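You operate a simulated robot arm through the tools that you are given. There is no shell and no other tool. Be economical: measure what you need, move in short steps, check, and stop when the job is done.

You run a simulated two-armed robot. Do the job below in one go: nothing can be reset, and whatever is moved stays where it is left.

JOB
Take the red slat on the top of the parts bench and put it away in the waste tray. Put the green cap from the top of the parts bench on top of the orange lens and the orange cap on the shelf of the parts bench. Take the jar from the top of the parts bench and put it on the side shelf. Put one of the bolts from the top of the parts bench on the top of the tall load. Take the blue sensor from the top of the parts bench and leave it on the white plate there. Take the pan from the top of the parts bench and put it on top of the brown box there. Take the green lens on the top of the parts bench and put it away on the ledge of the dust unit. Press the check button three times. Put the wrap card labelled "26" from the top of the pouch bench on the top of the bench with two drawers and the wrap card that says "57" on the top of the grey cabinet. Do these in any order. Set down upright: jar.

Only the result counts: the job must be done as asked and must still hold three seconds after the hand-in. Knocking over, shifting, dropping, spilling or breaking anything else fails it. Lids that push on must go on centred and level and be pressed home; caps that screw on are set level and turned clockwise until they are tight.

ROBOT AND FRAMES
Two 7-joint arms with fingered hands on one trunk, on a base that drives. Base frame: it is fixed to the floor where the robot stands at the start and does not move with it; the origin is under the middle of the robot, x ahead of it, y to its left, z up; the surface under the hand at the start is at about z = 0.8. Units: m, degrees, N and s.
The left shoulder is at the start at [0.08, 0.241, 1.342], the right one opposite. Places, roughly: bolt (3x2x5 cm) [0.6, 0.1, 0.8]; brown box [0.5, 0.75, 0.75]; cap [0.5, 0.25, 0.75]; check button [0.7, 1.2, 0.9]; green lens (7x7x6 cm) [0.7, 1.1, 0.8]; jar [0.5, 0.25, 0.75]; ledge of the dust unit (50x12 cm) [3.76, -5.84, 1.04]; orange lens (7x7x6 cm) [0.4, 0.3, 0.8]; pan (8x16x5 cm) [0.5, 0.9, 0.8]; plate [0.5, 0.5, 0.75]; red slat (5x30x4 cm) [0.5, -0.1, 0.8]; sensor [0.75, 0.75, 0.75]; shelf of the parts bench [0.6, 0.5, 0.2]; side shelf [0.7, 3.6, 0.8]; top of the bench with two drawers [4, -3.4, 0.8]; top of the grey cabinet (50x17 cm) [-0.76, 3.6, 1.1]; top of the tall load [-1.9, -3.7, 0.6]; waste tray (23x77 cm) [-4.32, 8.4, 0.46]; wrap card [0.5, -0.75, 0.75]. Payload 4.9 kg a hand.
Tool frame (each hand has its own): the origin (TCP) lies between the finger pads and is the grasp point; the fingertips stand 0.032 m ahead of it; z points along the fingers, y is the line along which they close. Largest opening 0.2 m; the body of the gripper starts 0.089 m behind the TCP. The gripper is a hand of 4 fingers: y runs from the thumb to the fingers, the wrist lies at [0, 0, -0.267] in the tool frame.
Orientation is told as [roll, pitch, yaw] about the base's x, y, z axes, in that order, counted from this pose: with the fingers straight down and closing along the base's y, the tool's x points along the base's -x, its y along +y and its z along -z.

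CONTROLS
- The arms move only by the tool nudge_tool. It takes "left_increments", "right_increments" or both (then of equal length, played together; a hand with none holds still); each is a list of rows, each a list of 6 numbers: the shift along the base's x, y, z in units of 40 mm (1.0 is 40 mm), then the turn, a rotation vector about the base's x, y, z in units of 5 degrees (1.0 is 5 degrees). In form: [[tx, ty, tz, rx, ry, rz], ...]. A call has 1 to 20 rows; each row shifts and turns the commanded pose from where the row before left it. A call with a number of a shift or a turn outside -1 to 1 is refused whole. Each row takes 0.2 s and may step no farther than 0.05 m and 8.6 degrees from the row before; otherwise, the whole call is refused. A pose out of reach is approached as far as the arm can. The call stops where the force on the tool passes 40 N (or 10 N more than at its start, if that is more) or the arm is blocked; 0.2 s more then pass. In this call time passes only in rows, and 0.2 s behind the last. The reply holds the time, the measured pose of the TCP, the force on the tool along the base axes, the opening and the grip force, in the units named above and with some noise, with the torque about the TCP (base axes, N m) and any sound that the robot's microphone picked up.
- Cameras (640 x 400 px; columns grow to the right, rows downward): "scene" is now at [0.1061, 0.0111, 1.4951]; the picture's right is [0.15, -0.99, 0.00], its down [-0.74, -0.11, -0.66] and it looks along [0.65, 0.10, -0.75] (base axes); focal length 214 px, centre (320, 200). "left" rides on the left gripper at [-0.069, -0.069, -0.116] in its tool frame; the picture's right is [0.71, -0.71, 0.00], its down [0.54, 0.54, -0.64] and it looks along [0.45, 0.45, 0.77] (tool axes); focal length 226 px, centre (320, 200). "right" rides on the right gripper at [0.069, -0.069, -0.116] in its tool frame; the picture's right is [0.71, 0.71, 0.00], its down [-0.54, 0.54, -0.64] and it looks along [-0.45, 0.45, 0.77] (tool axes); focal length 226 px, centre (320, 200). There is no depth. A picture from a camera that has moved, and an enlarged one, comes with that camera's place and axes in the base frame and with its lens.
- camera(camera): a new picture of that camera. It takes no simulated time.
- slide_trunk(by): slides the trunk up (or, below 0, down) by that many m; the arms and the scene camera ride with it, the base frame stays. It gives what a move gives, with no picture.
- roll_base(legs): drives the robot by 1 to 6 legs, each [ahead, left, turn to the left] in m, m and degrees, along the robot's own axes; the way and the turn of a leg run together, so that a leg with both is an arc; at most 1.5 m and 180 degrees a leg. The arms and the cameras ride along, it lands a little off, and it stops where it bumps. It gives what a move gives.
- move_fingers(finger1, finger2, finger3, thumb_bend, hand): sets how far each is bent, from 0 (flat) to 100 (curled in); at 30 the hand is open as for a grip, at 70 the pads meet at the TCP. One left out holds its place. A second passes; each finger stops where it meets its share of the squeeze, and holds until it gets a number again. It is the only way to open and close the hand. It gives what a move gives, with no picture; readings hold the bend of each and the force on the fingers (four entries, about 0 where the hand has none), thumb and palm.
- pan_tilt(pan, tilt): turns the head with the scene camera to pan (to the left, within 86 degrees either way) and tilt (down, from -29 to 69), counted from straight ahead of the robot. It gives what a move gives.
- zoom(camera, box): a new picture of the part [left, top, right, bottom] of that camera's present view, enlarged. It takes no simulated time.
- hand_in(): hands the job in; it is judged then, once.

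Go step by step. Nothing tells you exact positions but the pictures and the camera data: compare them with the known pose of the tool, close in by small moves and look again before you grip or let go. The budget is 535 turns and 316 pictures, counting those below and the enlarged ones. Unless the task says otherwise, let go and move clear before handing in, and close with one line.

The tools are called as a command line: name --argument value ..., lists and objects as JSON in quotes. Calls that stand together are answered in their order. nudge_tool: Moves the arms, as the interface text tells. Its arguments: {"type":"object","properties":{"left_increments":{"type":"array","items":{"type":"array","items":{"type":"number"}}},"right_increments":{"type":"array","items":{"type":"array","items":{"type":"number"}}}},"required":[]} The other tools are called the same way: slide_trunk (by) slides the trunk up or down; move_fingers (finger1, finger2, finger3, thumb_bend, hand) moves the fingers one by one; roll_base (legs) drives the base; pan_tilt (pan, tilt) turns the head that bears the scene camera; camera (camera) takes a picture; zoom (camera, box) takes an enlarged picture of a part of a camera's view; hand_in () hands the job in.

At the start:

```text
t: 0.0
left_ee_pos: [0.4671, 0.6645, 1.1439]
left_tcp_rot: [-0.1, 0.0, 0.0]
left_force: [-1.0, -0.3, 1.4]
left_ft_torque: [0.03, 0.01, 0.0]
left_grip_width: 0.2
left_grasp_force: 0.0
left_shape: jaw
left_bend: [30.0, 30.0, 30.0, 30.0]
left_finger forces: [0.0, 0.0, 0.0, 0.0, 0.0, 0.0]
right_ee_pos: [0.6763, 0.0266, 1.1181]
right_tcp_rot: [0.0, 0.0, 0.0]
right_force: [-0.2, -0.4, 0.2]
right_ft_torque: [0.02, -0.03, -0.02]
right_grip_width: 0.1998
right_grasp_force: 0.0
right_shape: jaw
right_bend: [30.0, 30.0, 30.0, 30.0]
right_finger forces: [0.0, 0.1, 0.0, 0.1, 0.0, 0.0]
trunk travel left (down, up): [-0.25, 0.59]
robot x, y, heading: [-0.0039, -0.0014, -0.1]
head pan, tilt: [8.6, 48.8]
```

scene: 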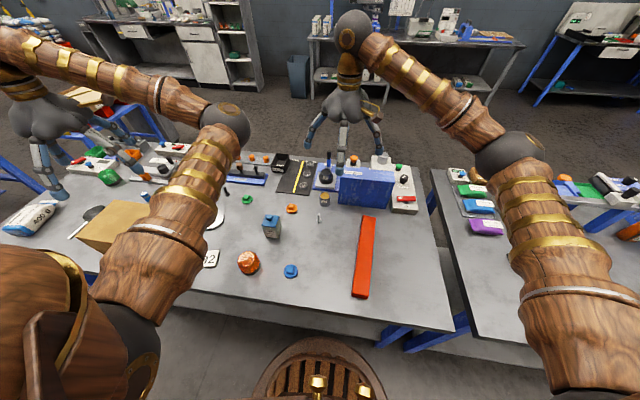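
right: 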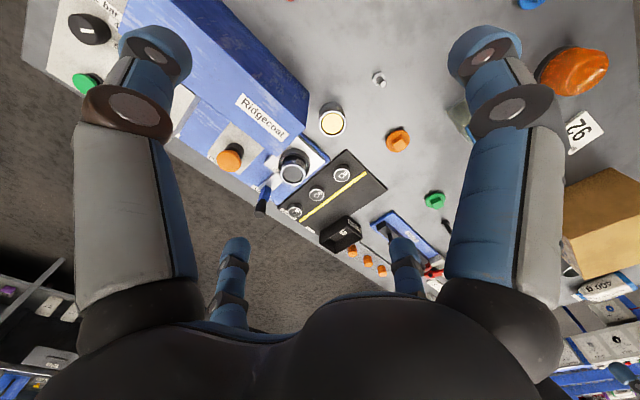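
left: 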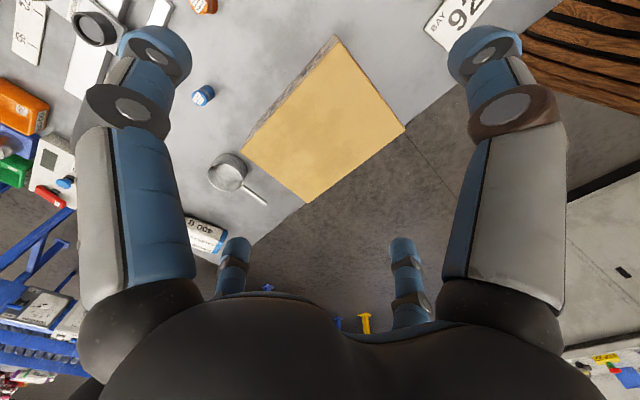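

I see the parts bench ahead with the red slat, orange lens, caps, box and so on. First I look closer at the scene to locate everything.

zoom --camera "scene" --box '[200, 140, 440, 290]'

zoom --camera "scene" --box '[0, 120, 240, 270]'

zoom --camera "scene" --box '[420, 120, 640, 270]'

```text
2.67 times, centred on (320, 215) of scene
camera zoom: at [0.1061, 0.0111, 1.4951], right [0.15, -0.99, 0.0], down [-0.74, -0.11, -0.66], along [0.65, 0.1, -0.75], focal length 572 px, centre (320, 160)
```

zoom: 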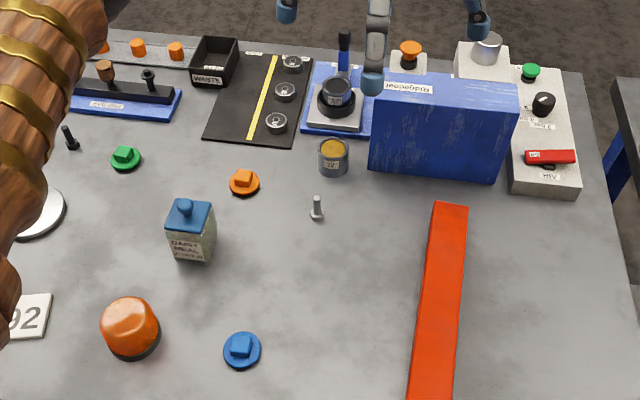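

```text
2.67 times, centred on (120, 195) of scene
camera zoom: at [0.1061, 0.0111, 1.4951], right [0.15, -0.99, 0.0], down [-0.74, -0.11, -0.66], along [0.65, 0.1, -0.75], focal length 572 px, centre (853, 213)
```

zoom: 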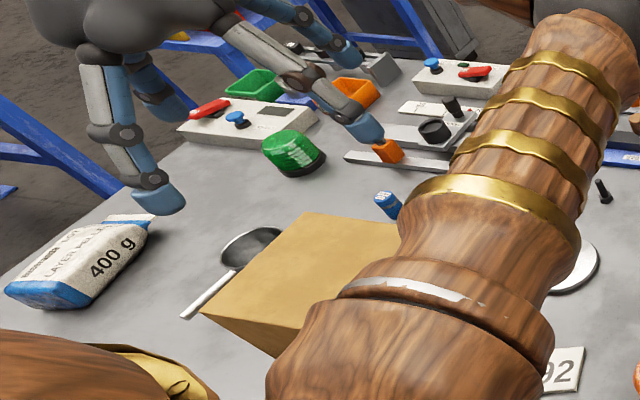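

```text
2.67 times, centred on (530, 195) of scene
camera zoom: at [0.1061, 0.0111, 1.4951], right [0.15, -0.99, 0.0], down [-0.74, -0.11, -0.66], along [0.65, 0.1, -0.75], focal length 572 px, centre (-240, 213)
```

zoom: 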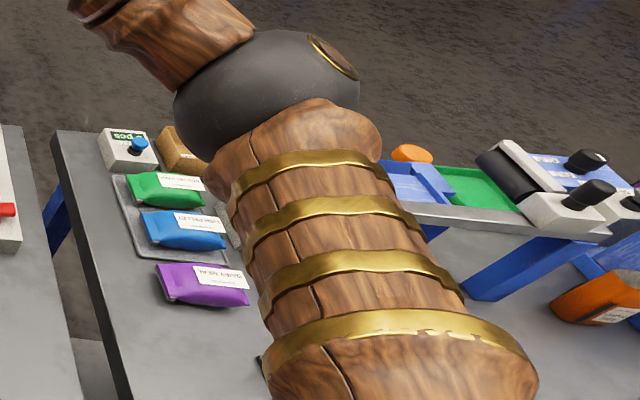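

The bottle "Dairy meal" looks like the jar; silver bolt, orange and green caps are located roughly. I pan the head around to see the other places.

pan_tilt --pan 60 --tilt 35

camera --camera "scene"

pan_tilt --pan -60 --tilt 35

camera --camera "scene"

pan_tilt --pan 0 --tilt 15

camera --camera "scene"

```text
t: 1.2
left_ee_pos: [0.4657, 0.6656, 1.1412]
left_tcp_rot: [0.0, 0.0, 0.0]
left_force: [0.2, -0.6, 0.4]
left_ft_torque: [0.0, -0.02, -0.03]
left_grip_width: 0.2001
left_grasp_force: 0.0
left_shape: jaw
left_bend: [30.0, 30.0, 30.0, 30.0]
left_finger forces: [0.0, 0.1, 0.1, 0.1, 0.0, 0.1]
right_ee_pos: [0.6773, 0.0252, 1.1176]
right_tcp_rot: [0.0, 0.0, 0.0]
right_force: [0.3, -0.4, -0.5]
right_ft_torque: [0.01, 0.02, -0.01]
right_grip_width: 0.1997
right_grasp_force: 0.1
right_shape: jaw
right_bend: [30.0, 30.0, 30.0, 30.0]
right_finger forces: [0.0, 0.0, 0.1, 0.0, 0.1, 0.0]
trunk travel left (down, up): [-0.25, 0.59]
robot x, y, heading: [-0.0016, 0.0012, -0.0]
head pan, tilt: [60.0, 35.0]
```

```text
309 pictures are left
camera scene: at [0.073, 0.0757, 1.5151], right [0.87, -0.5, 0.0], down [-0.29, -0.5, -0.82], along [0.41, 0.71, -0.57], focal length 214 px, centre (320, 200)
```

scene: 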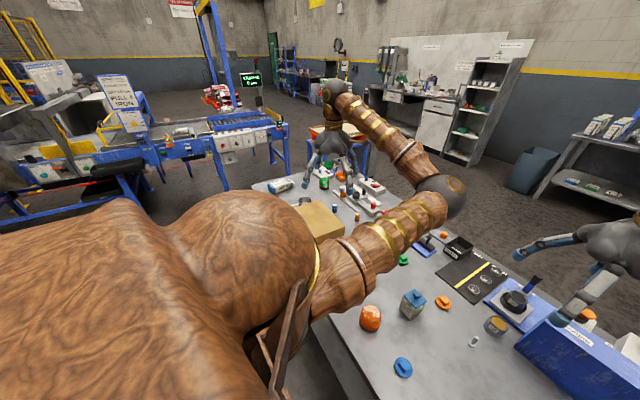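

```text
t: 3.2
left_ee_pos: [0.4658, 0.6655, 1.142]
left_tcp_rot: [0.0, 0.0, 0.0]
left_force: [0.0, -0.3, 0.2]
left_ft_torque: [-0.01, -0.01, 0.0]
left_grip_width: 0.1998
left_grasp_force: 0.1
left_shape: jaw
left_bend: [30.0, 30.0, 30.0, 30.0]
left_finger forces: [0.0, 0.0, 0.0, 0.0, 0.0, 0.1]
right_ee_pos: [0.6761, 0.0256, 1.1174]
right_tcp_rot: [0.0, 0.0, 0.0]
right_force: [0.8, 0.6, -0.2]
right_ft_torque: [-0.01, -0.02, -0.04]
right_grip_width: 0.1999
right_grasp_force: 0.0
right_shape: jaw
right_bend: [30.0, 30.0, 30.0, 30.0]
right_finger forces: [0.0, 0.0, 0.0, 0.0, 0.0, 0.1]
trunk travel left (down, up): [-0.25, 0.59]
robot x, y, heading: [0.0007, -0.0018, 0.3]
head pan, tilt: [-60.0, 35.0]
```

```text
308 pictures are left
camera scene: at [0.073, -0.0768, 1.5152], right [-0.87, -0.5, 0.0], down [-0.29, 0.5, -0.82], along [0.41, -0.71, -0.57], focal length 214 px, centre (320, 200)
```

scene: 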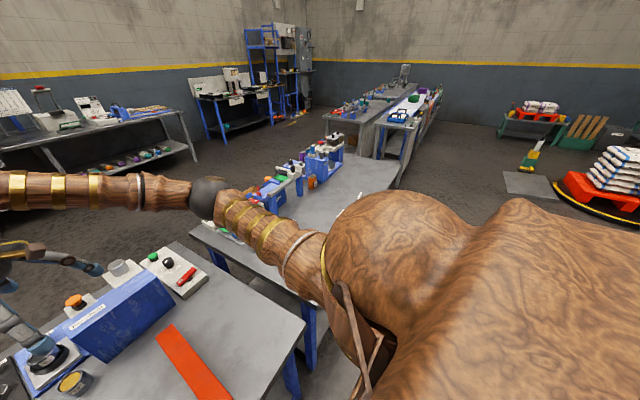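

```text
t: 4.5
left_ee_pos: [0.4663, 0.6661, 1.1424]
left_tcp_rot: [0.0, 0.0, 0.1]
left_force: [0.0, -0.1, 0.3]
left_ft_torque: [0.02, -0.01, 0.0]
left_grip_width: 0.2
left_grasp_force: 0.0
left_shape: jaw
left_bend: [30.0, 30.0, 30.0, 30.0]
left_finger forces: [0.0, 0.0, 0.0, 0.1, 0.0, 0.0]
right_ee_pos: [0.6757, 0.0265, 1.1181]
right_tcp_rot: [0.0, 0.1, 0.0]
right_force: [0.1, -0.4, 0.0]
right_ft_torque: [0.01, 0.0, 0.0]
right_grip_width: 0.1999
right_grasp_force: 0.2
right_shape: jaw
right_bend: [30.0, 30.0, 30.0, 30.0]
right_finger forces: [0.0, 0.0, 0.1, 0.1, 0.0, 0.0]
trunk travel left (down, up): [-0.25, 0.59]
robot x, y, heading: [0.0034, 0.0042, 0.2]
head pan, tilt: [0.0, 15.0]
```

```text
307 pictures are left
camera scene: at [0.1223, -0.0007, 1.5471], right [0.0, -1.0, 0.0], down [-0.26, 0.0, -0.97], along [0.97, 0.0, -0.26], focal length 214 px, centre (320, 200)
```

scene: 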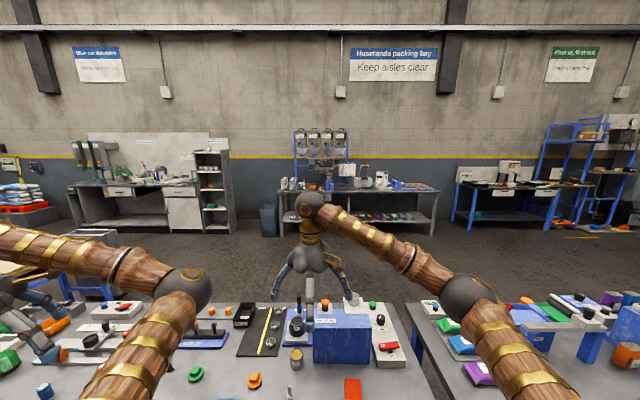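

I drive left along the bench to inspect the left part and the check button.

roll_base --legs '[[0, 0.5, 0]]'

pan_tilt --pan 30 --tilt 45

camera --camera "scene"

camera --camera "left"

camera --camera "right"

```text
t: 7.5
left_ee_pos: [0.4648, 1.169, 1.1425]
left_tcp_rot: [0.1, -0.1, 0.1]
left_force: [-0.7, -0.3, 0.3]
left_ft_torque: [0.02, 0.0, 0.0]
left_grip_width: 0.1998
left_grasp_force: 0.0
left_shape: jaw
left_bend: [30.0, 30.0, 30.0, 30.0]
left_finger forces: [0.1, 0.0, 0.1, 0.0, 0.0, 0.0]
right_ee_pos: [0.6758, 0.5296, 1.1166]
right_tcp_rot: [-0.1, 0.0, 0.1]
right_force: [0.1, -0.3, -0.1]
right_ft_torque: [-0.01, -0.02, 0.01]
right_grip_width: 0.1998
right_grasp_force: 0.1
right_shape: jaw
right_bend: [30.0, 30.0, 30.0, 30.0]
right_finger forces: [0.0, 0.0, 0.0, 0.0, 0.1, 0.0]
trunk travel left (down, up): [-0.25, 0.59]
robot x, y, heading: [-0.0035, 0.5073, 0.1]
head pan, tilt: [0.0, 15.0]
```

```text
t: 8.4
left_ee_pos: [0.4645, 1.1702, 1.1418]
left_tcp_rot: [0.0, 0.0, 0.2]
left_force: [0.5, 0.2, -0.1]
left_ft_torque: [0.05, 0.01, 0.0]
left_grip_width: 0.1999
left_grasp_force: 0.0
left_shape: jaw
left_bend: [30.0, 30.0, 30.0, 30.0]
left_finger forces: [0.0, 0.0, 0.1, 0.0, 0.0, 0.1]
right_ee_pos: [0.6761, 0.5301, 1.1177]
right_tcp_rot: [0.0, 0.0, 0.1]
right_force: [-0.3, -0.5, -0.2]
right_ft_torque: [0.03, 0.03, 0.0]
right_grip_width: 0.1999
right_grasp_force: 0.0
right_shape: jaw
right_bend: [30.0, 30.0, 30.0, 30.0]
right_finger forces: [0.0, 0.0, 0.0, 0.0, 0.1, 0.1]
trunk travel left (down, up): [-0.25, 0.59]
robot x, y, heading: [-0.0008, 0.5026, 0.1]
head pan, tilt: [30.0, 45.0]
```

```text
306 pictures are left
camera scene: at [0.0987, 0.5429, 1.5004], right [0.5, -0.87, 0.0], down [-0.61, -0.35, -0.71], along [0.61, 0.35, -0.71], focal length 214 px, centre (320, 200)
```

scene: 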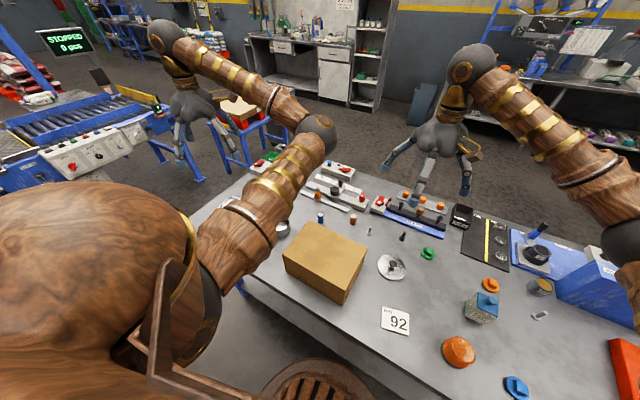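

```text
305 pictures are left
camera left: at [0.5323, 1.1001, 1.2585], right [-0.71, -0.71, 0.0], down [-0.54, 0.54, 0.64], along [-0.46, 0.45, -0.77], focal length 226 px, centre (320, 200)
```

left: 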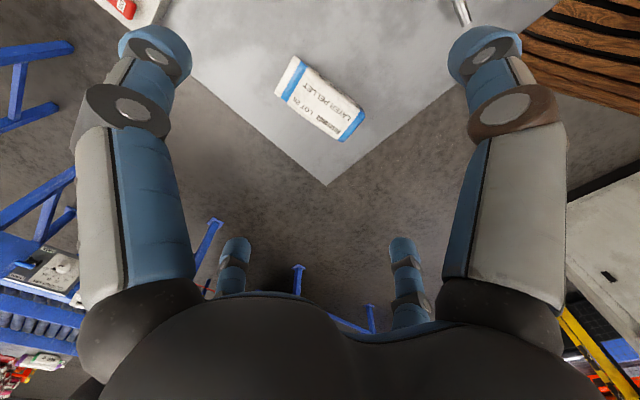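

```text
304 pictures are left
camera right: at [0.6079, 0.46, 1.2338], right [-0.71, 0.71, 0.0], down [0.54, 0.54, 0.64], along [0.45, 0.46, -0.77], focal length 226 px, centre (320, 200)
```

right: 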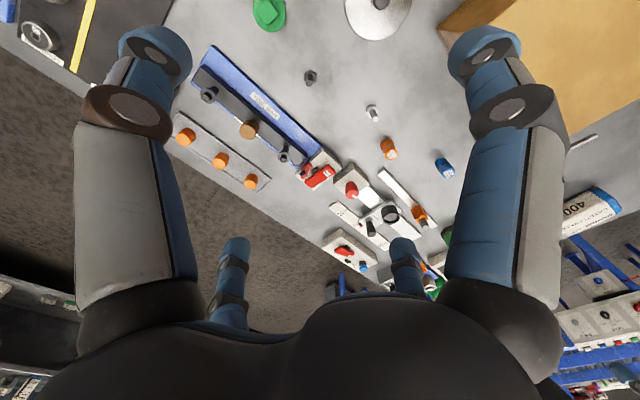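

zoom --camera "scene" --box '[270, 150, 480, 280]'

zoom --camera "right" --box '[280, 80, 480, 300]'

```text
3.05 times, centred on (375, 215) of scene
camera zoom: at [0.0987, 0.5429, 1.5004], right [0.5, -0.87, 0.0], down [-0.61, -0.35, -0.71], along [0.61, 0.35, -0.71], focal length 654 px, centre (152, 154)
```

zoom: 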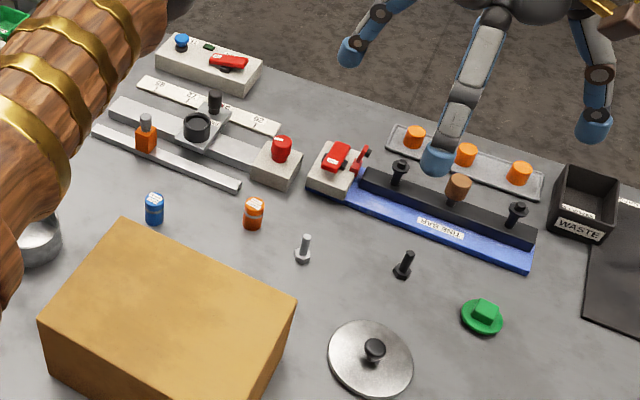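

```text
1.82 times, centred on (380, 190) of right
camera zoom: at [0.6079, 0.46, 1.2338], right [-0.71, 0.71, 0.0], down [0.54, 0.54, 0.64], along [0.45, 0.46, -0.77], focal length 411 px, centre (211, 218)
```

zoom: 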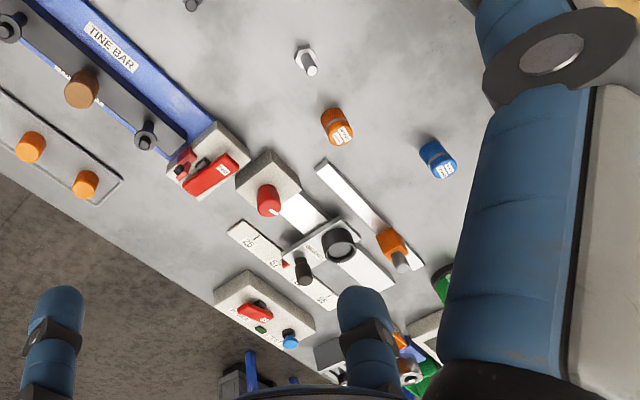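

The metal disc with a knob looks like a lid and the "BAY 92" square like the white plate; I'll check closer. The check button panel should be at the left end; I drive on to see it.

roll_base --legs '[[-0.1, 0.6, 0]]'

nudge_tool --left_increments '[[0, 1, 0, 0, 0, 0], [0, 1, 0, 0, 0, 0], [0, 1, 0, 0, 0, 0], [0, 1, 0, 0, 0, 0], [-1, 0, 0, 0, 0, 0], [-1, 0, 0, 0, 0, 0]]'

pan_tilt --pan 0 --tilt 50

camera --camera "scene"

camera --camera "right"

```text
t: 11.9
left_ee_pos: [0.3637, 1.7726, 1.1416]
left_tcp_rot: [-0.1, 0.0, 0.1]
left_force: [0.3, -0.3, 0.0]
left_ft_torque: [-0.03, -0.03, 0.01]
left_grip_width: 0.2
left_grasp_force: 0.0
left_shape: jaw
left_bend: [30.0, 30.0, 30.0, 30.0]
left_finger forces: [0.1, 0.0, 0.0, 0.1, 0.0, 0.1]
right_ee_pos: [0.5756, 1.1346, 1.1184]
right_tcp_rot: [-0.1, -0.1, 0.1]
right_force: [-0.4, 0.0, -0.6]
right_ft_torque: [-0.03, -0.01, 0.01]
right_grip_width: 0.2001
right_grasp_force: 0.1
right_shape: jaw
right_bend: [30.0, 30.0, 30.0, 30.0]
right_finger forces: [0.1, 0.0, 0.1, 0.0, 0.0, 0.1]
trunk travel left (down, up): [-0.25, 0.59]
robot x, y, heading: [-0.1015, 1.1058, 0.0]
head pan, tilt: [30.0, 45.0]
```

```text
t: 13.3
left_ee_pos: [0.2813, 1.9338, 1.1433]
left_tcp_rot: [-0.2, -0.1, 0.0]
left_force: [-0.3, 0.3, -0.1]
left_ft_torque: [0.0, -0.01, 0.01]
left_grip_width: 0.1996
left_grasp_force: 0.0
left_shape: jaw
left_bend: [30.0, 30.0, 30.0, 30.0]
left_finger forces: [0.0, 0.1, 0.0, 0.0, 0.0, 0.1]
right_ee_pos: [0.5735, 1.1351, 1.1186]
right_tcp_rot: [0.1, 0.0, 0.1]
right_force: [-0.4, 0.8, 0.2]
right_ft_torque: [0.01, -0.02, -0.02]
right_grip_width: 0.1998
right_grasp_force: 0.0
right_shape: jaw
right_bend: [30.0, 30.0, 30.0, 30.0]
right_finger forces: [0.0, 0.0, 0.0, 0.1, 0.0, 0.1]
trunk travel left (down, up): [-0.25, 0.59]
robot x, y, heading: [-0.1038, 1.1068, 0.4]
head pan, tilt: [30.0, 45.0]
```

```text
t: 14.2
left_ee_pos: [0.283, 1.9341, 1.1429]
left_tcp_rot: [0.0, 0.1, 0.1]
left_force: [0.6, 0.5, 0.3]
left_ft_torque: [0.0, 0.02, 0.03]
left_grip_width: 0.1998
left_grasp_force: 0.0
left_shape: jaw
left_bend: [30.0, 30.0, 30.0, 30.0]
left_finger forces: [0.0, 0.0, 0.0, 0.1, 0.1, 0.1]
right_ee_pos: [0.5739, 1.1337, 1.1181]
right_tcp_rot: [-0.1, 0.0, 0.1]
right_force: [0.1, 0.2, 0.0]
right_ft_torque: [0.0, 0.01, 0.01]
right_grip_width: 0.1998
right_grasp_force: 0.0
right_shape: jaw
right_bend: [30.0, 30.0, 30.0, 30.0]
right_finger forces: [0.0, 0.0, 0.1, 0.0, 0.1, 0.1]
trunk travel left (down, up): [-0.25, 0.59]
robot x, y, heading: [-0.1041, 1.1076, 0.2]
head pan, tilt: [0.0, 50.0]
```

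```text
301 pictures are left
camera scene: at [0.0045, 1.1071, 1.4934], right [0.0, -1.0, 0.0], down [-0.77, 0.0, -0.64], along [0.64, 0.0, -0.77], focal length 214 px, centre (320, 200)
```

scene: 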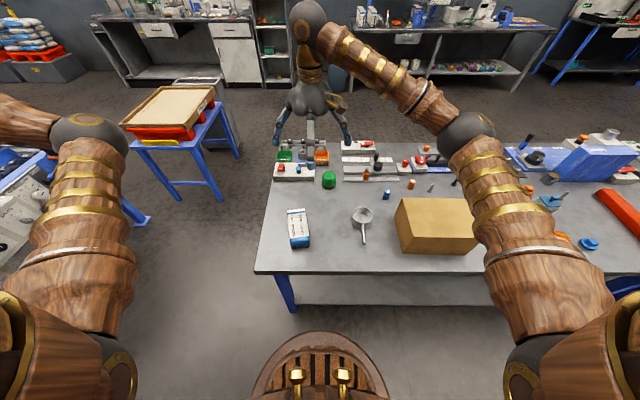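

```text
300 pictures are left
camera right: at [0.5072, 1.0649, 1.2339], right [-0.71, 0.71, 0.0], down [0.54, 0.54, 0.64], along [0.45, 0.46, -0.77], focal length 226 px, centre (320, 200)
```

right: 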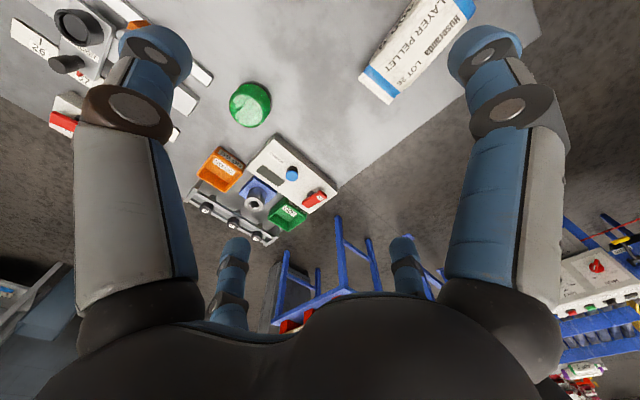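

zoom --camera "scene" --box '[260, 130, 450, 250]'

zoom --camera "right" --box '[220, 120, 360, 240]'

```text
3.33 times, centred on (355, 190) of scene
camera zoom: at [0.0045, 1.1071, 1.4934], right [0.0, -1.0, 0.0], down [-0.77, 0.0, -0.64], along [0.64, 0.0, -0.77], focal length 715 px, centre (203, 233)
```

zoom: 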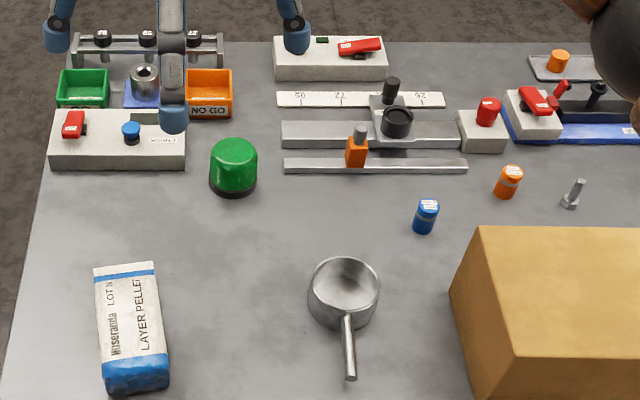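

```text
3.33 times, centred on (290, 180) of right
camera zoom: at [0.5072, 1.0649, 1.2339], right [-0.71, 0.71, 0.0], down [0.54, 0.54, 0.64], along [0.45, 0.46, -0.77], focal length 754 px, centre (420, 267)
```

zoom: 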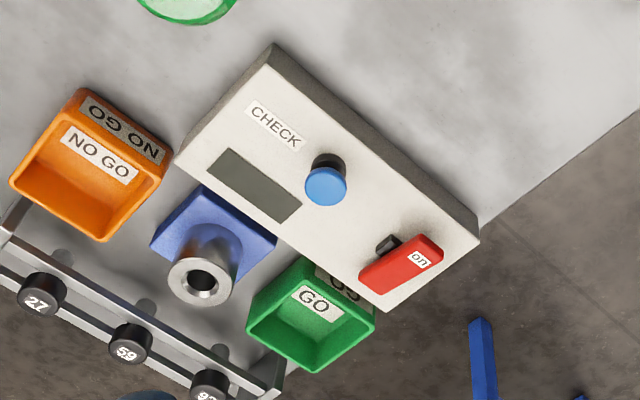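

The blue button labelled CHECK is at about (0.735, 1.21, 0.835). I bring the left hand above it while moving the right hand away.

nudge_tool --left_increments '[[0.59, -0.95, 0, 0, 0, 0], [0.59, -0.95, 0, 0, 0, 0], [0.59, -0.95, 0, 0, 0, 0], [0.59, -0.95, 0, 0, 0, 0], [0.59, -0.95, 0, 0, 0, 0], [0.59, -0.95, 0, 0, 0, 0], [0.59, -0.95, 0, 0, 0, 0], [0.59, -0.95, 0, 0, 0, 0], [0.59, -0.95, 0, 0, 0, 0], [0.59, -0.95, 0, 0, 0, 0], [0.59, -0.95, 0, 0, 0, 0], [0.59, -0.95, 0, 0, 0, 0], [0.59, -0.95, 0, 0, 0, 0], [0.59, -0.95, 0, 0, 0, 0], [0.59, -0.95, 0, 0, 0, 0], [0.59, -0.95, 0, 0, 0, 0], [0.59, -0.95, 0, 0, 0, 0], [0.59, -0.95, 0, 0, 0, 0], [0.59, -0.95, 0, 0, 0, 0]]' --right_increments '[[0, -1, 0, 0, 0, 0], [0, -1, 0, 0, 0, 0], [0, -1, 0, 0, 0, 0], [0, -1, 0, 0, 0, 0], [0, -1, 0, 0, 0, 0], [0, -1, 0, 0, 0, 0], [0, -1, 0, 0, 0, 0], [0, -1, 0, 0, 0, 0], [0, -1, 0, 0, 0, 0], [0, -1, 0, 0, 0, 0], [0, -1, 0, 0, 0, 0], [0, 0, 0, 0, 0, 0], [0, 0, 0, 0, 0, 0], [0, 0, 0, 0, 0, 0], [0, 0, 0, 0, 0, 0], [0, 0, 0, 0, 0, 0], [0, 0, 0, 0, 0, 0], [0, 0, 0, 0, 0, 0], [0, 0, 0, 0, 0, 0]]'

move_fingers --hand "left" --finger1 70 --finger2 70 --finger3 70 --thumb_bend 70

camera --camera "left"

camera --camera "scene"

```text
t: 18.2
left_ee_pos: [0.7322, 1.2104, 1.1433]
left_tcp_rot: [0.0, 0.1, 0.1]
left_force: [0.1, 0.2, -0.2]
left_ft_torque: [0.02, 0.01, 0.0]
left_grip_width: 0.2
left_grasp_force: 0.1
left_shape: jaw
left_bend: [30.0, 30.0, 30.0, 30.0]
left_finger forces: [0.1, 0.1, 0.1, 0.0, 0.0, 0.0]
right_ee_pos: [0.5758, 0.6939, 1.1182]
right_tcp_rot: [0.1, 0.0, 0.1]
right_force: [-0.1, 0.1, -0.1]
right_ft_torque: [0.03, 0.03, -0.03]
right_grip_width: 0.1997
right_grasp_force: 0.1
right_shape: jaw
right_bend: [30.0, 30.0, 30.0, 30.0]
right_finger forces: [0.0, 0.1, 0.0, 0.0, 0.1, 0.1]
trunk travel left (down, up): [-0.25, 0.59]
robot x, y, heading: [-0.1011, 1.1069, 0.3]
head pan, tilt: [0.0, 50.0]
```

```text
t: 19.2
left_ee_pos: [0.7307, 1.2103, 1.1426]
left_tcp_rot: [0.0, 0.1, 0.2]
left_force: [0.4, 0.7, 0.4]
left_ft_torque: [-0.01, 0.01, -0.01]
left_grip_width: 0.0022
left_grasp_force: 0.2
left_shape: fingers
left_bend: [69.0, 69.0, 69.0, 69.0]
left_finger forces: [0.1, 0.0, 0.1, 0.0, 0.1, 0.1]
right_ee_pos: [0.5759, 0.6937, 1.1182]
right_tcp_rot: [0.1, 0.0, 0.1]
right_force: [0.5, 0.3, 0.9]
right_ft_torque: [-0.01, -0.02, 0.02]
right_grip_width: 0.1999
right_grasp_force: 0.1
right_shape: jaw
right_bend: [30.0, 30.0, 30.0, 30.0]
right_finger forces: [0.1, 0.1, 0.0, 0.0, 0.0, 0.0]
trunk travel left (down, up): [-0.25, 0.59]
robot x, y, heading: [-0.1001, 1.108, 0.1]
head pan, tilt: [0.0, 50.0]
```

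```text
297 pictures are left
camera left: at [0.7996, 1.1419, 1.2589], right [-0.71, -0.71, 0.0], down [-0.54, 0.54, 0.64], along [-0.46, 0.45, -0.77], focal length 226 px, centre (320, 200)
```

left: 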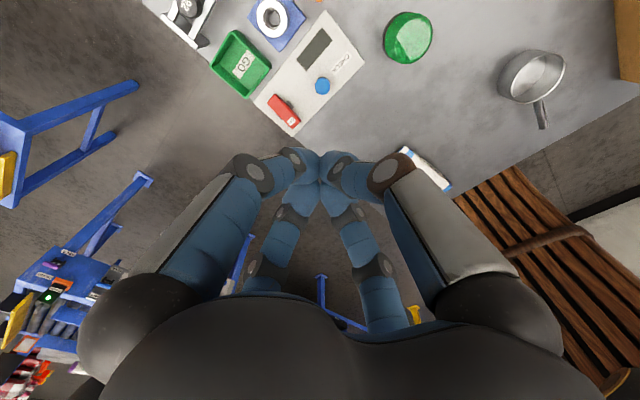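

```text
296 pictures are left
camera scene: at [0.0048, 1.1065, 1.4934], right [0.0, -1.0, 0.0], down [-0.77, 0.0, -0.64], along [0.64, 0.0, -0.77], focal length 214 px, centre (320, 200)
```

scene: 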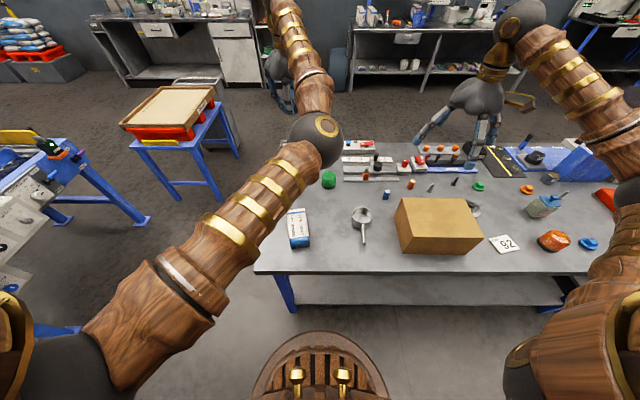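

The closed fingertips sit right over the button; I lower to just above it.

nudge_tool --left_increments '[[0, 0, -1, 0, 0, 0], [0, 0, -1, 0, 0, 0], [0, 0, -1, 0, 0, 0], [0, 0, -1, 0, 0, 0], [0, 0, -1, 0, 0, 0], [-0.1, 0, -1, 0, 0, 0]]'

zoom --camera "left" --box '[200, 50, 440, 250]'

```text
t: 20.6
left_ee_pos: [0.7308, 1.213, 0.9012]
left_tcp_rot: [-0.1, 0.0, 0.1]
left_force: [-0.6, 0.6, 0.1]
left_ft_torque: [0.0, 0.04, -0.02]
left_grip_width: 0.0021
left_grasp_force: 0.0
left_shape: fingers
left_bend: [69.0, 69.0, 69.0, 69.0]
left_finger forces: [0.0, 0.0, 0.0, 0.0, 0.0, 0.1]
right_ee_pos: [0.5769, 0.696, 1.119]
right_tcp_rot: [0.0, 0.1, 0.2]
right_force: [0.1, 0.2, 0.1]
right_ft_torque: [0.0, 0.02, 0.0]
right_grip_width: 0.1997
right_grasp_force: 0.0
right_shape: jaw
right_bend: [30.0, 30.0, 30.0, 30.0]
right_finger forces: [0.0, 0.0, 0.0, 0.1, 0.0, 0.1]
trunk travel left (down, up): [-0.25, 0.59]
robot x, y, heading: [-0.1026, 1.1037, 0.1]
head pan, tilt: [0.0, 50.0]
```

```text
2.00 times, centred on (320, 150) of left
camera zoom: at [0.7995, 1.1451, 1.0162], right [-0.71, -0.71, 0.0], down [-0.54, 0.54, 0.64], along [-0.46, 0.45, -0.77], focal length 452 px, centre (320, 300)
```

zoom: 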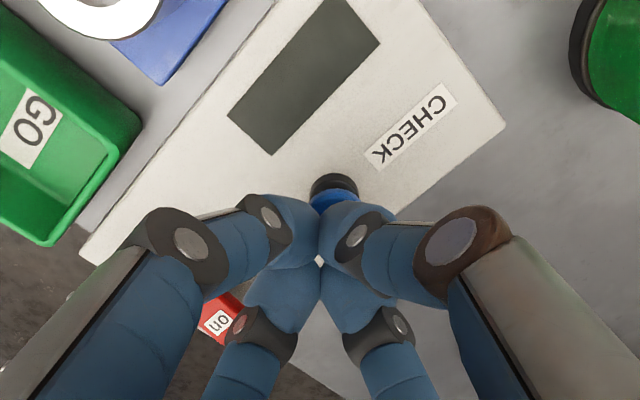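

nudge_tool --left_increments '[[-0.2, 0, -0.25, 0, 0, 0], [0, 0, -0.25, 0, 0, 0], [0, 0, -0.25, 0, 0, 0]]'

zoom --camera "left" --box '[200, 50, 440, 250]'

```text
t: 21.4
left_ee_pos: [0.7207, 1.2125, 0.8786]
left_tcp_rot: [-0.1, -0.4, 0.1]
left_force: [6.3, -1.7, 30.6]
left_ft_torque: [-0.28, -0.39, 0.04]
left_grip_width: 0.0007
left_grasp_force: 20.7
left_shape: fingers
left_bend: [69.0, 69.0, 69.0, 70.0]
left_finger forces: [22.3, 0.0, 0.0, 0.0, 18.6, 0.1]
right_ee_pos: [0.5727, 0.6934, 1.1211]
right_tcp_rot: [0.0, -0.1, 0.1]
right_force: [0.1, 0.1, -0.6]
right_ft_torque: [0.01, 0.01, 0.0]
right_grip_width: 0.1999
right_grasp_force: 0.1
right_shape: jaw
right_bend: [30.0, 30.0, 30.0, 30.0]
right_finger forces: [0.0, 0.1, 0.0, 0.1, 0.1, 0.0]
trunk travel left (down, up): [-0.25, 0.59]
robot x, y, heading: [-0.1029, 1.1031, 0.1]
head pan, tilt: [0.0, 50.0]
heard: click
```

```text
2.00 times, centred on (320, 150) of left
camera zoom: at [0.7873, 1.1431, 0.9949], right [-0.71, -0.71, -0.01], down [-0.55, 0.54, 0.64], along [-0.45, 0.45, -0.77], focal length 452 px, centre (320, 300)
```

zoom: 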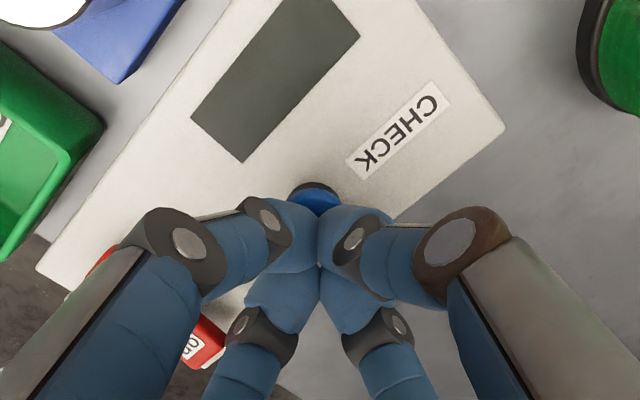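

One click heard. I release and watch for whether sound or display reacts.

nudge_tool --left_increments '[[0, 0, 0.3, 0, 0, 0], [0, 0, 0.3, 0, 0, 0], [0, 0, 0, 0, 0, 0]]'

zoom --camera "left" --box '[200, 50, 440, 250]'

```text
t: 22.2
left_ee_pos: [0.7203, 1.2125, 0.8952]
left_tcp_rot: [0.1, 0.1, 0.0]
left_force: [0.1, -0.4, 0.1]
left_ft_torque: [0.03, 0.01, -0.01]
left_grip_width: 0.0016
left_grasp_force: 0.1
left_shape: fingers
left_bend: [69.0, 69.0, 69.0, 70.0]
left_finger forces: [0.0, 0.1, 0.0, 0.0, 0.0, 0.0]
right_ee_pos: [0.5756, 0.6947, 1.1178]
right_tcp_rot: [0.0, 0.0, 0.0]
right_force: [-0.9, -0.1, 0.2]
right_ft_torque: [0.04, 0.03, -0.03]
right_grip_width: 0.2003
right_grasp_force: 0.2
right_shape: jaw
right_bend: [30.0, 30.0, 30.0, 30.0]
right_finger forces: [0.0, 0.1, 0.0, 0.0, 0.1, 0.0]
trunk travel left (down, up): [-0.25, 0.59]
robot x, y, heading: [-0.1039, 1.1094, 0.3]
head pan, tilt: [0.0, 50.0]
```

```text
2.00 times, centred on (320, 150) of left
camera zoom: at [0.7885, 1.1433, 1.0113], right [-0.71, -0.71, 0.0], down [-0.54, 0.54, 0.64], along [-0.46, 0.45, -0.76], focal length 452 px, centre (320, 300)
```

zoom: 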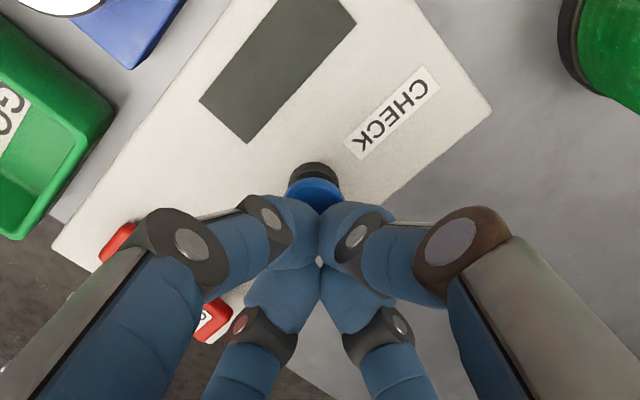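

nudge_tool --left_increments '[[0, 0, -0.3, 0, 0, 0], [0, 0, -0.3, 0, 0, 0]]'

nudge_tool --left_increments '[[0, 0, 0.3, 0, 0, 0], [0, 0, 0.3, 0, 0, 0], [0, 0, 0, 0, 0, 0]]'

nudge_tool --left_increments '[[0, 0, -0.3, 0, 0, 0], [0, 0, -0.3, 0, 0, 0]]'

nudge_tool --left_increments '[[0, 0, 0.5, 0, 0, 0], [0, 0, 1, 0, 0, 0], [0, 0, 1, 0, 0, 0], [0, 0, 1, 0, 0, 0]]'

zoom --camera "left" --box '[200, 50, 440, 250]'

```text
t: 22.8
left_ee_pos: [0.719, 1.2111, 0.8788]
left_tcp_rot: [0.1, -0.4, 0.2]
left_force: [7.2, -0.1, 25.7]
left_ft_torque: [-0.1, -0.44, 0.05]
left_grip_width: 0.0009
left_grasp_force: 18.3
left_shape: fingers
left_bend: [69.0, 69.0, 69.0, 70.0]
left_finger forces: [20.8, 0.0, 0.1, 0.1, 14.6, 0.2]
right_ee_pos: [0.5721, 0.694, 1.1211]
right_tcp_rot: [0.0, 0.0, 0.1]
right_force: [-0.1, -0.5, -0.6]
right_ft_torque: [0.0, -0.02, 0.05]
right_grip_width: 0.2001
right_grasp_force: 0.0
right_shape: jaw
right_bend: [30.0, 30.0, 30.0, 30.0]
right_finger forces: [0.1, 0.1, 0.0, 0.1, 0.0, 0.0]
trunk travel left (down, up): [-0.25, 0.59]
robot x, y, heading: [-0.0984, 1.1067, -0.1]
head pan, tilt: [0.0, 50.0]
heard: click
```

```text
t: 23.6
left_ee_pos: [0.7192, 1.2116, 0.8957]
left_tcp_rot: [0.0, 0.0, 0.1]
left_force: [-0.4, 0.3, -0.1]
left_ft_torque: [0.02, 0.0, -0.01]
left_grip_width: 0.0017
left_grasp_force: 0.1
left_shape: fingers
left_bend: [69.0, 69.0, 69.0, 70.0]
left_finger forces: [0.0, 0.0, 0.1, 0.1, 0.0, 0.1]
right_ee_pos: [0.5751, 0.6937, 1.1194]
right_tcp_rot: [0.0, -0.1, 0.1]
right_force: [-1.0, 0.9, -1.2]
right_ft_torque: [0.02, 0.0, 0.0]
right_grip_width: 0.1996
right_grasp_force: 0.1
right_shape: jaw
right_bend: [30.0, 30.0, 30.0, 30.0]
right_finger forces: [0.0, 0.1, 0.0, 0.0, 0.0, 0.0]
trunk travel left (down, up): [-0.25, 0.59]
robot x, y, heading: [-0.1004, 1.1055, 0.2]
head pan, tilt: [0.0, 50.0]
```

```text
t: 24.2
left_ee_pos: [0.7203, 1.2107, 0.8788]
left_tcp_rot: [0.0, -0.5, 0.1]
left_force: [7.4, 0.6, 25.1]
left_ft_torque: [-0.14, -0.42, 0.01]
left_grip_width: 0.0011
left_grasp_force: 17.5
left_shape: fingers
left_bend: [69.0, 69.0, 69.0, 70.0]
left_finger forces: [21.4, 0.0, 0.0, 0.1, 12.3, 0.0]
right_ee_pos: [0.5725, 0.6953, 1.1216]
right_tcp_rot: [0.0, -0.1, 0.1]
right_force: [0.5, 0.4, -0.2]
right_ft_torque: [0.01, -0.04, 0.02]
right_grip_width: 0.1998
right_grasp_force: 0.1
right_shape: jaw
right_bend: [30.0, 30.0, 30.0, 30.0]
right_finger forces: [0.0, 0.0, 0.0, 0.0, 0.0, 0.0]
trunk travel left (down, up): [-0.25, 0.59]
robot x, y, heading: [-0.0979, 1.1093, -0.0]
head pan, tilt: [0.0, 50.0]
heard: click
```

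```text
t: 25.2
left_ee_pos: [0.7197, 1.2104, 1.0124]
left_tcp_rot: [0.1, 0.0, 0.1]
left_force: [-0.8, 0.5, -0.7]
left_ft_torque: [-0.02, -0.01, 0.01]
left_grip_width: 0.0019
left_grasp_force: 0.0
left_shape: fingers
left_bend: [69.0, 69.0, 69.0, 70.0]
left_finger forces: [0.0, 0.0, 0.1, 0.0, 0.1, 0.0]
right_ee_pos: [0.5736, 0.6956, 1.1189]
right_tcp_rot: [0.0, 0.0, 0.2]
right_force: [-1.1, 1.0, -0.3]
right_ft_torque: [0.01, -0.04, 0.01]
right_grip_width: 0.1998
right_grasp_force: 0.0
right_shape: jaw
right_bend: [30.0, 30.0, 30.0, 30.0]
right_finger forces: [0.1, 0.0, 0.0, 0.1, 0.1, 0.0]
trunk travel left (down, up): [-0.25, 0.59]
robot x, y, heading: [-0.1033, 1.1106, -0.0]
head pan, tilt: [0.0, 50.0]
```

```text
2.00 times, centred on (320, 150) of left
camera zoom: at [0.7866, 1.1424, 1.1284], right [-0.71, -0.71, 0.0], down [-0.54, 0.54, 0.64], along [-0.46, 0.45, -0.77], focal length 452 px, centre (320, 300)
```

zoom: 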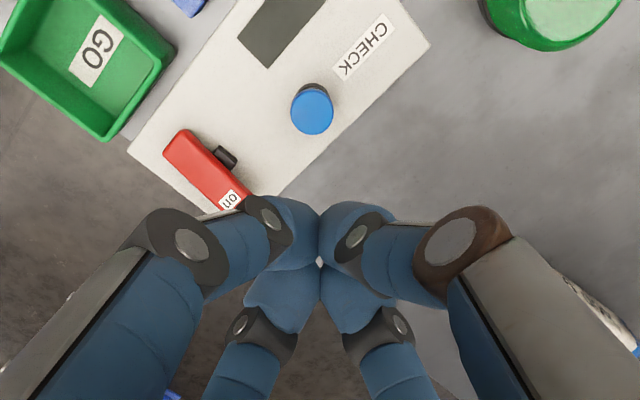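

Three clicks: the button job is done. Now I look at the sensor area with the right hand camera.

camera --camera "right"

zoom --camera "scene" --box '[280, 150, 560, 290]'

```text
291 pictures are left
camera right: at [0.5066, 0.625, 1.2354], right [-0.71, 0.71, 0.0], down [0.54, 0.54, 0.64], along [0.45, 0.46, -0.77], focal length 226 px, centre (320, 200)
```

right: 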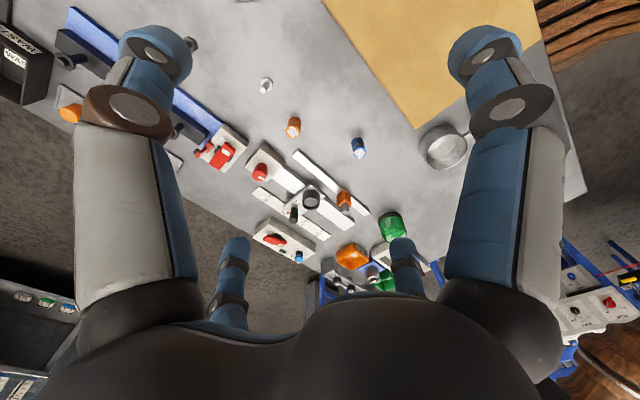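

```text
2.29 times, centred on (420, 220) of scene
camera zoom: at [0.0036, 1.1064, 1.4934], right [0.0, -1.0, 0.0], down [-0.77, 0.0, -0.64], along [0.64, 0.0, -0.77], focal length 490 px, centre (91, 154)
```

zoom: 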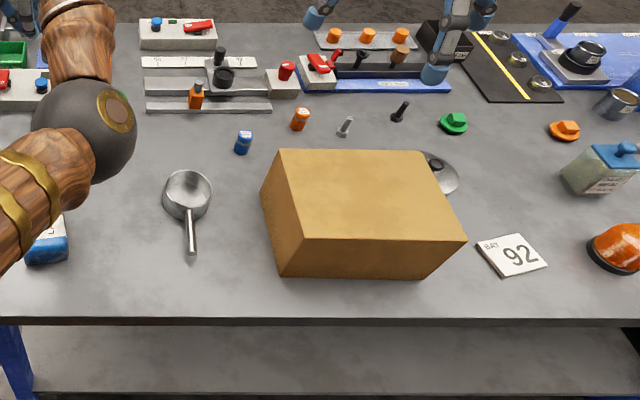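

Table top is at z≈0.80, sensor at (0.598, 0.830), box top x 0.34–0.50, y 0.60–0.83, z≈0.91. I pre-close the right fingers halfway and move above the sensor.

move_fingers --hand "right" --finger1 50 --finger2 50 --finger3 50 --thumb_bend 50

nudge_tool --right_increments '[[0.15, 0.85, -0.6, 0, 0, 0], [0.15, 0.85, -0.6, 0, 0, 0], [0.15, 0.85, -0.6, 0, 0, 0], [0.15, 0.85, -0.6, 0, 0, 0], [0, 0, -0.8, 0, 0, 0]]'

camera --camera "right"

```text
t: 26.2
left_ee_pos: [0.719, 1.2113, 1.0128]
left_tcp_rot: [0.0, 0.0, 0.2]
left_force: [-0.3, 0.5, -0.1]
left_ft_torque: [0.01, 0.02, -0.02]
left_grip_width: 0.0016
left_grasp_force: 0.2
left_shape: fingers
left_bend: [69.0, 69.0, 69.0, 70.0]
left_finger forces: [0.0, 0.0, 0.0, 0.0, 0.0, 0.0]
right_ee_pos: [0.5749, 0.6945, 1.1205]
right_tcp_rot: [0.1, 0.0, 0.1]
right_force: [0.1, 0.8, 0.3]
right_ft_torque: [0.02, -0.01, -0.01]
right_grip_width: 0.0697
right_grasp_force: 0.1
right_shape: fingers
right_bend: [50.0, 50.0, 50.0, 50.0]
right_finger forces: [0.1, 0.0, 0.0, 0.0, 0.0, 0.0]
trunk travel left (down, up): [-0.25, 0.59]
robot x, y, heading: [-0.0992, 1.1097, 0.4]
head pan, tilt: [0.0, 50.0]
```

```text
t: 27.4
left_ee_pos: [0.7201, 1.21, 1.012]
left_tcp_rot: [0.0, 0.0, 0.0]
left_force: [0.2, 0.0, 1.1]
left_ft_torque: [0.02, -0.02, 0.04]
left_grip_width: 0.0016
left_grasp_force: 0.0
left_shape: fingers
left_bend: [69.0, 69.0, 69.0, 70.0]
left_finger forces: [0.0, 0.0, 0.0, 0.1, 0.0, 0.0]
right_ee_pos: [0.5992, 0.8275, 0.9887]
right_tcp_rot: [0.1, 0.0, 0.0]
right_force: [-0.5, -1.2, 0.6]
right_ft_torque: [0.03, -0.04, 0.03]
right_grip_width: 0.0694
right_grasp_force: 0.1
right_shape: fingers
right_bend: [50.0, 50.0, 50.0, 50.0]
right_finger forces: [0.0, 0.1, 0.0, 0.0, 0.0, 0.1]
trunk travel left (down, up): [-0.25, 0.59]
robot x, y, heading: [-0.0998, 1.1069, 0.1]
head pan, tilt: [0.0, 50.0]
```

```text
289 pictures are left
camera right: at [0.5317, 0.7579, 1.1055], right [-0.71, 0.71, 0.0], down [0.54, 0.54, 0.64], along [0.45, 0.46, -0.77], focal length 226 px, centre (320, 200)
```

right: 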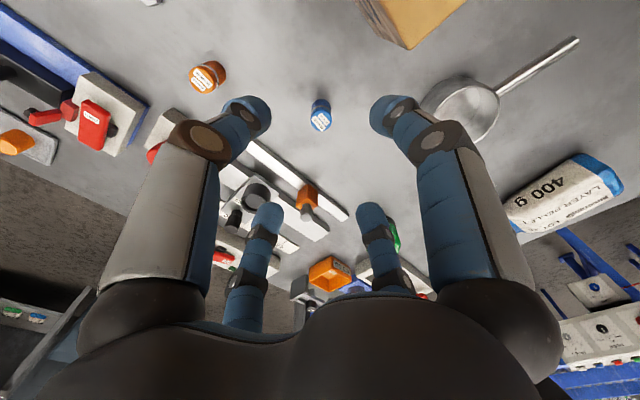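

nudge_tool --right_increments '[[0, 0.08, -1, 0, 0, 0], [0, 0, -1, 0, 0, 0], [0, 0, -1, 0, 0, 0], [0, 0, -0.67, 0, 0, 0]]'

zoom --camera "right" --box '[200, 50, 440, 250]'

```text
t: 28.4
left_ee_pos: [0.7184, 1.2111, 1.0134]
left_tcp_rot: [-0.1, -0.1, 0.1]
left_force: [-0.3, 0.8, 0.4]
left_ft_torque: [0.01, 0.01, 0.0]
left_grip_width: 0.0016
left_grasp_force: 0.1
left_shape: fingers
left_bend: [69.0, 69.0, 69.0, 70.0]
left_finger forces: [0.0, 0.0, 0.0, 0.0, 0.0, 0.0]
right_ee_pos: [0.5977, 0.8331, 0.8423]
right_tcp_rot: [0.0, 0.0, 0.2]
right_force: [0.4, 0.3, 1.9]
right_ft_torque: [0.07, 0.07, -0.04]
right_grip_width: 0.0698
right_grasp_force: 0.8
right_shape: fingers
right_bend: [50.0, 50.0, 50.0, 50.0]
right_finger forces: [0.7, 0.5, 0.1, 0.0, 0.1, 0.1]
trunk travel left (down, up): [-0.25, 0.59]
robot x, y, heading: [-0.103, 1.1057, 0.1]
head pan, tilt: [0.0, 50.0]
```

```text
2.00 times, centred on (320, 150) of right
camera zoom: at [0.5301, 0.7637, 0.9594], right [-0.71, 0.71, 0.0], down [0.54, 0.54, 0.64], along [0.45, 0.46, -0.77], focal length 452 px, centre (320, 300)
```

zoom: 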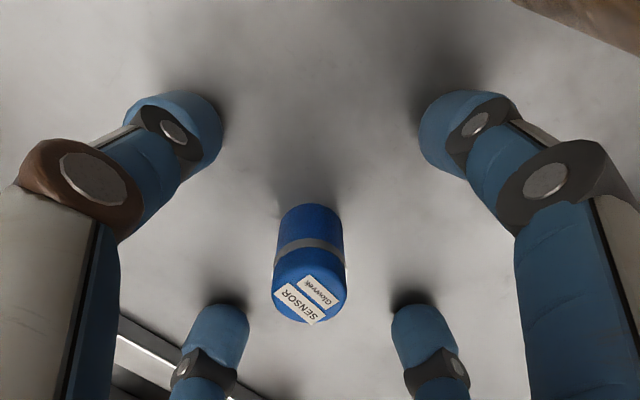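

nudge_tool --right_increments '[[0, 0, 0.15, 0, 0, 0]]'

move_fingers --hand "right" --finger1 70 --finger2 70 --finger3 70 --thumb_bend 70

zoom --camera "right" --box '[200, 50, 440, 250]'

```text
t: 28.8
left_ee_pos: [0.7197, 1.2105, 1.0122]
left_tcp_rot: [0.0, 0.1, 0.1]
left_force: [-0.8, 0.1, 0.6]
left_ft_torque: [0.02, 0.01, 0.04]
left_grip_width: 0.0019
left_grasp_force: 0.0
left_shape: fingers
left_bend: [69.0, 69.0, 69.0, 70.0]
left_finger forces: [0.1, 0.0, 0.1, 0.0, 0.1, 0.0]
right_ee_pos: [0.5984, 0.8341, 0.8494]
right_tcp_rot: [0.0, 0.0, 0.2]
right_force: [0.2, 0.8, -0.6]
right_ft_torque: [-0.02, -0.03, -0.01]
right_grip_width: 0.0697
right_grasp_force: 0.0
right_shape: fingers
right_bend: [50.0, 50.0, 50.0, 50.0]
right_finger forces: [0.1, 0.0, 0.0, 0.1, 0.0, 0.1]
trunk travel left (down, up): [-0.25, 0.59]
robot x, y, heading: [-0.0998, 1.1064, 0.0]
head pan, tilt: [0.0, 50.0]
```

```text
t: 29.8
left_ee_pos: [0.7205, 1.2111, 1.0127]
left_tcp_rot: [-0.1, 0.1, 0.0]
left_force: [-0.3, -0.9, -0.9]
left_ft_torque: [0.01, 0.01, -0.03]
left_grip_width: 0.0017
left_grasp_force: 0.0
left_shape: fingers
left_bend: [69.0, 69.0, 69.0, 70.0]
left_finger forces: [0.1, 0.0, 0.1, 0.1, 0.0, 0.0]
right_ee_pos: [0.5983, 0.8329, 0.8486]
right_tcp_rot: [0.0, 0.1, 0.1]
right_force: [-0.6, -0.2, 1.3]
right_ft_torque: [0.0, -0.01, -0.02]
right_grip_width: 0.0127
right_grasp_force: 12.7
right_shape: fingers
right_bend: [67.0, 66.0, 66.0, 67.0]
right_finger forces: [5.2, 6.3, 6.0, 0.0, 8.0, 0.0]
trunk travel left (down, up): [-0.25, 0.59]
robot x, y, heading: [-0.0999, 1.1068, 0.2]
head pan, tilt: [0.0, 50.0]
```

```text
2.00 times, centred on (320, 150) of right
camera zoom: at [0.5303, 0.764, 0.9647], right [-0.71, 0.71, 0.0], down [0.54, 0.54, 0.64], along [0.45, 0.46, -0.77], focal length 452 px, centre (320, 300)
```

zoom: 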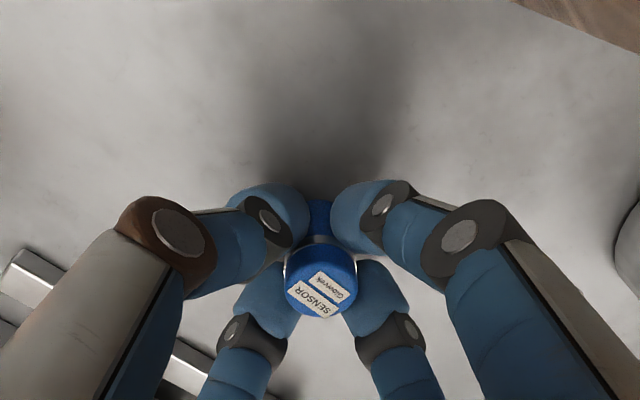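

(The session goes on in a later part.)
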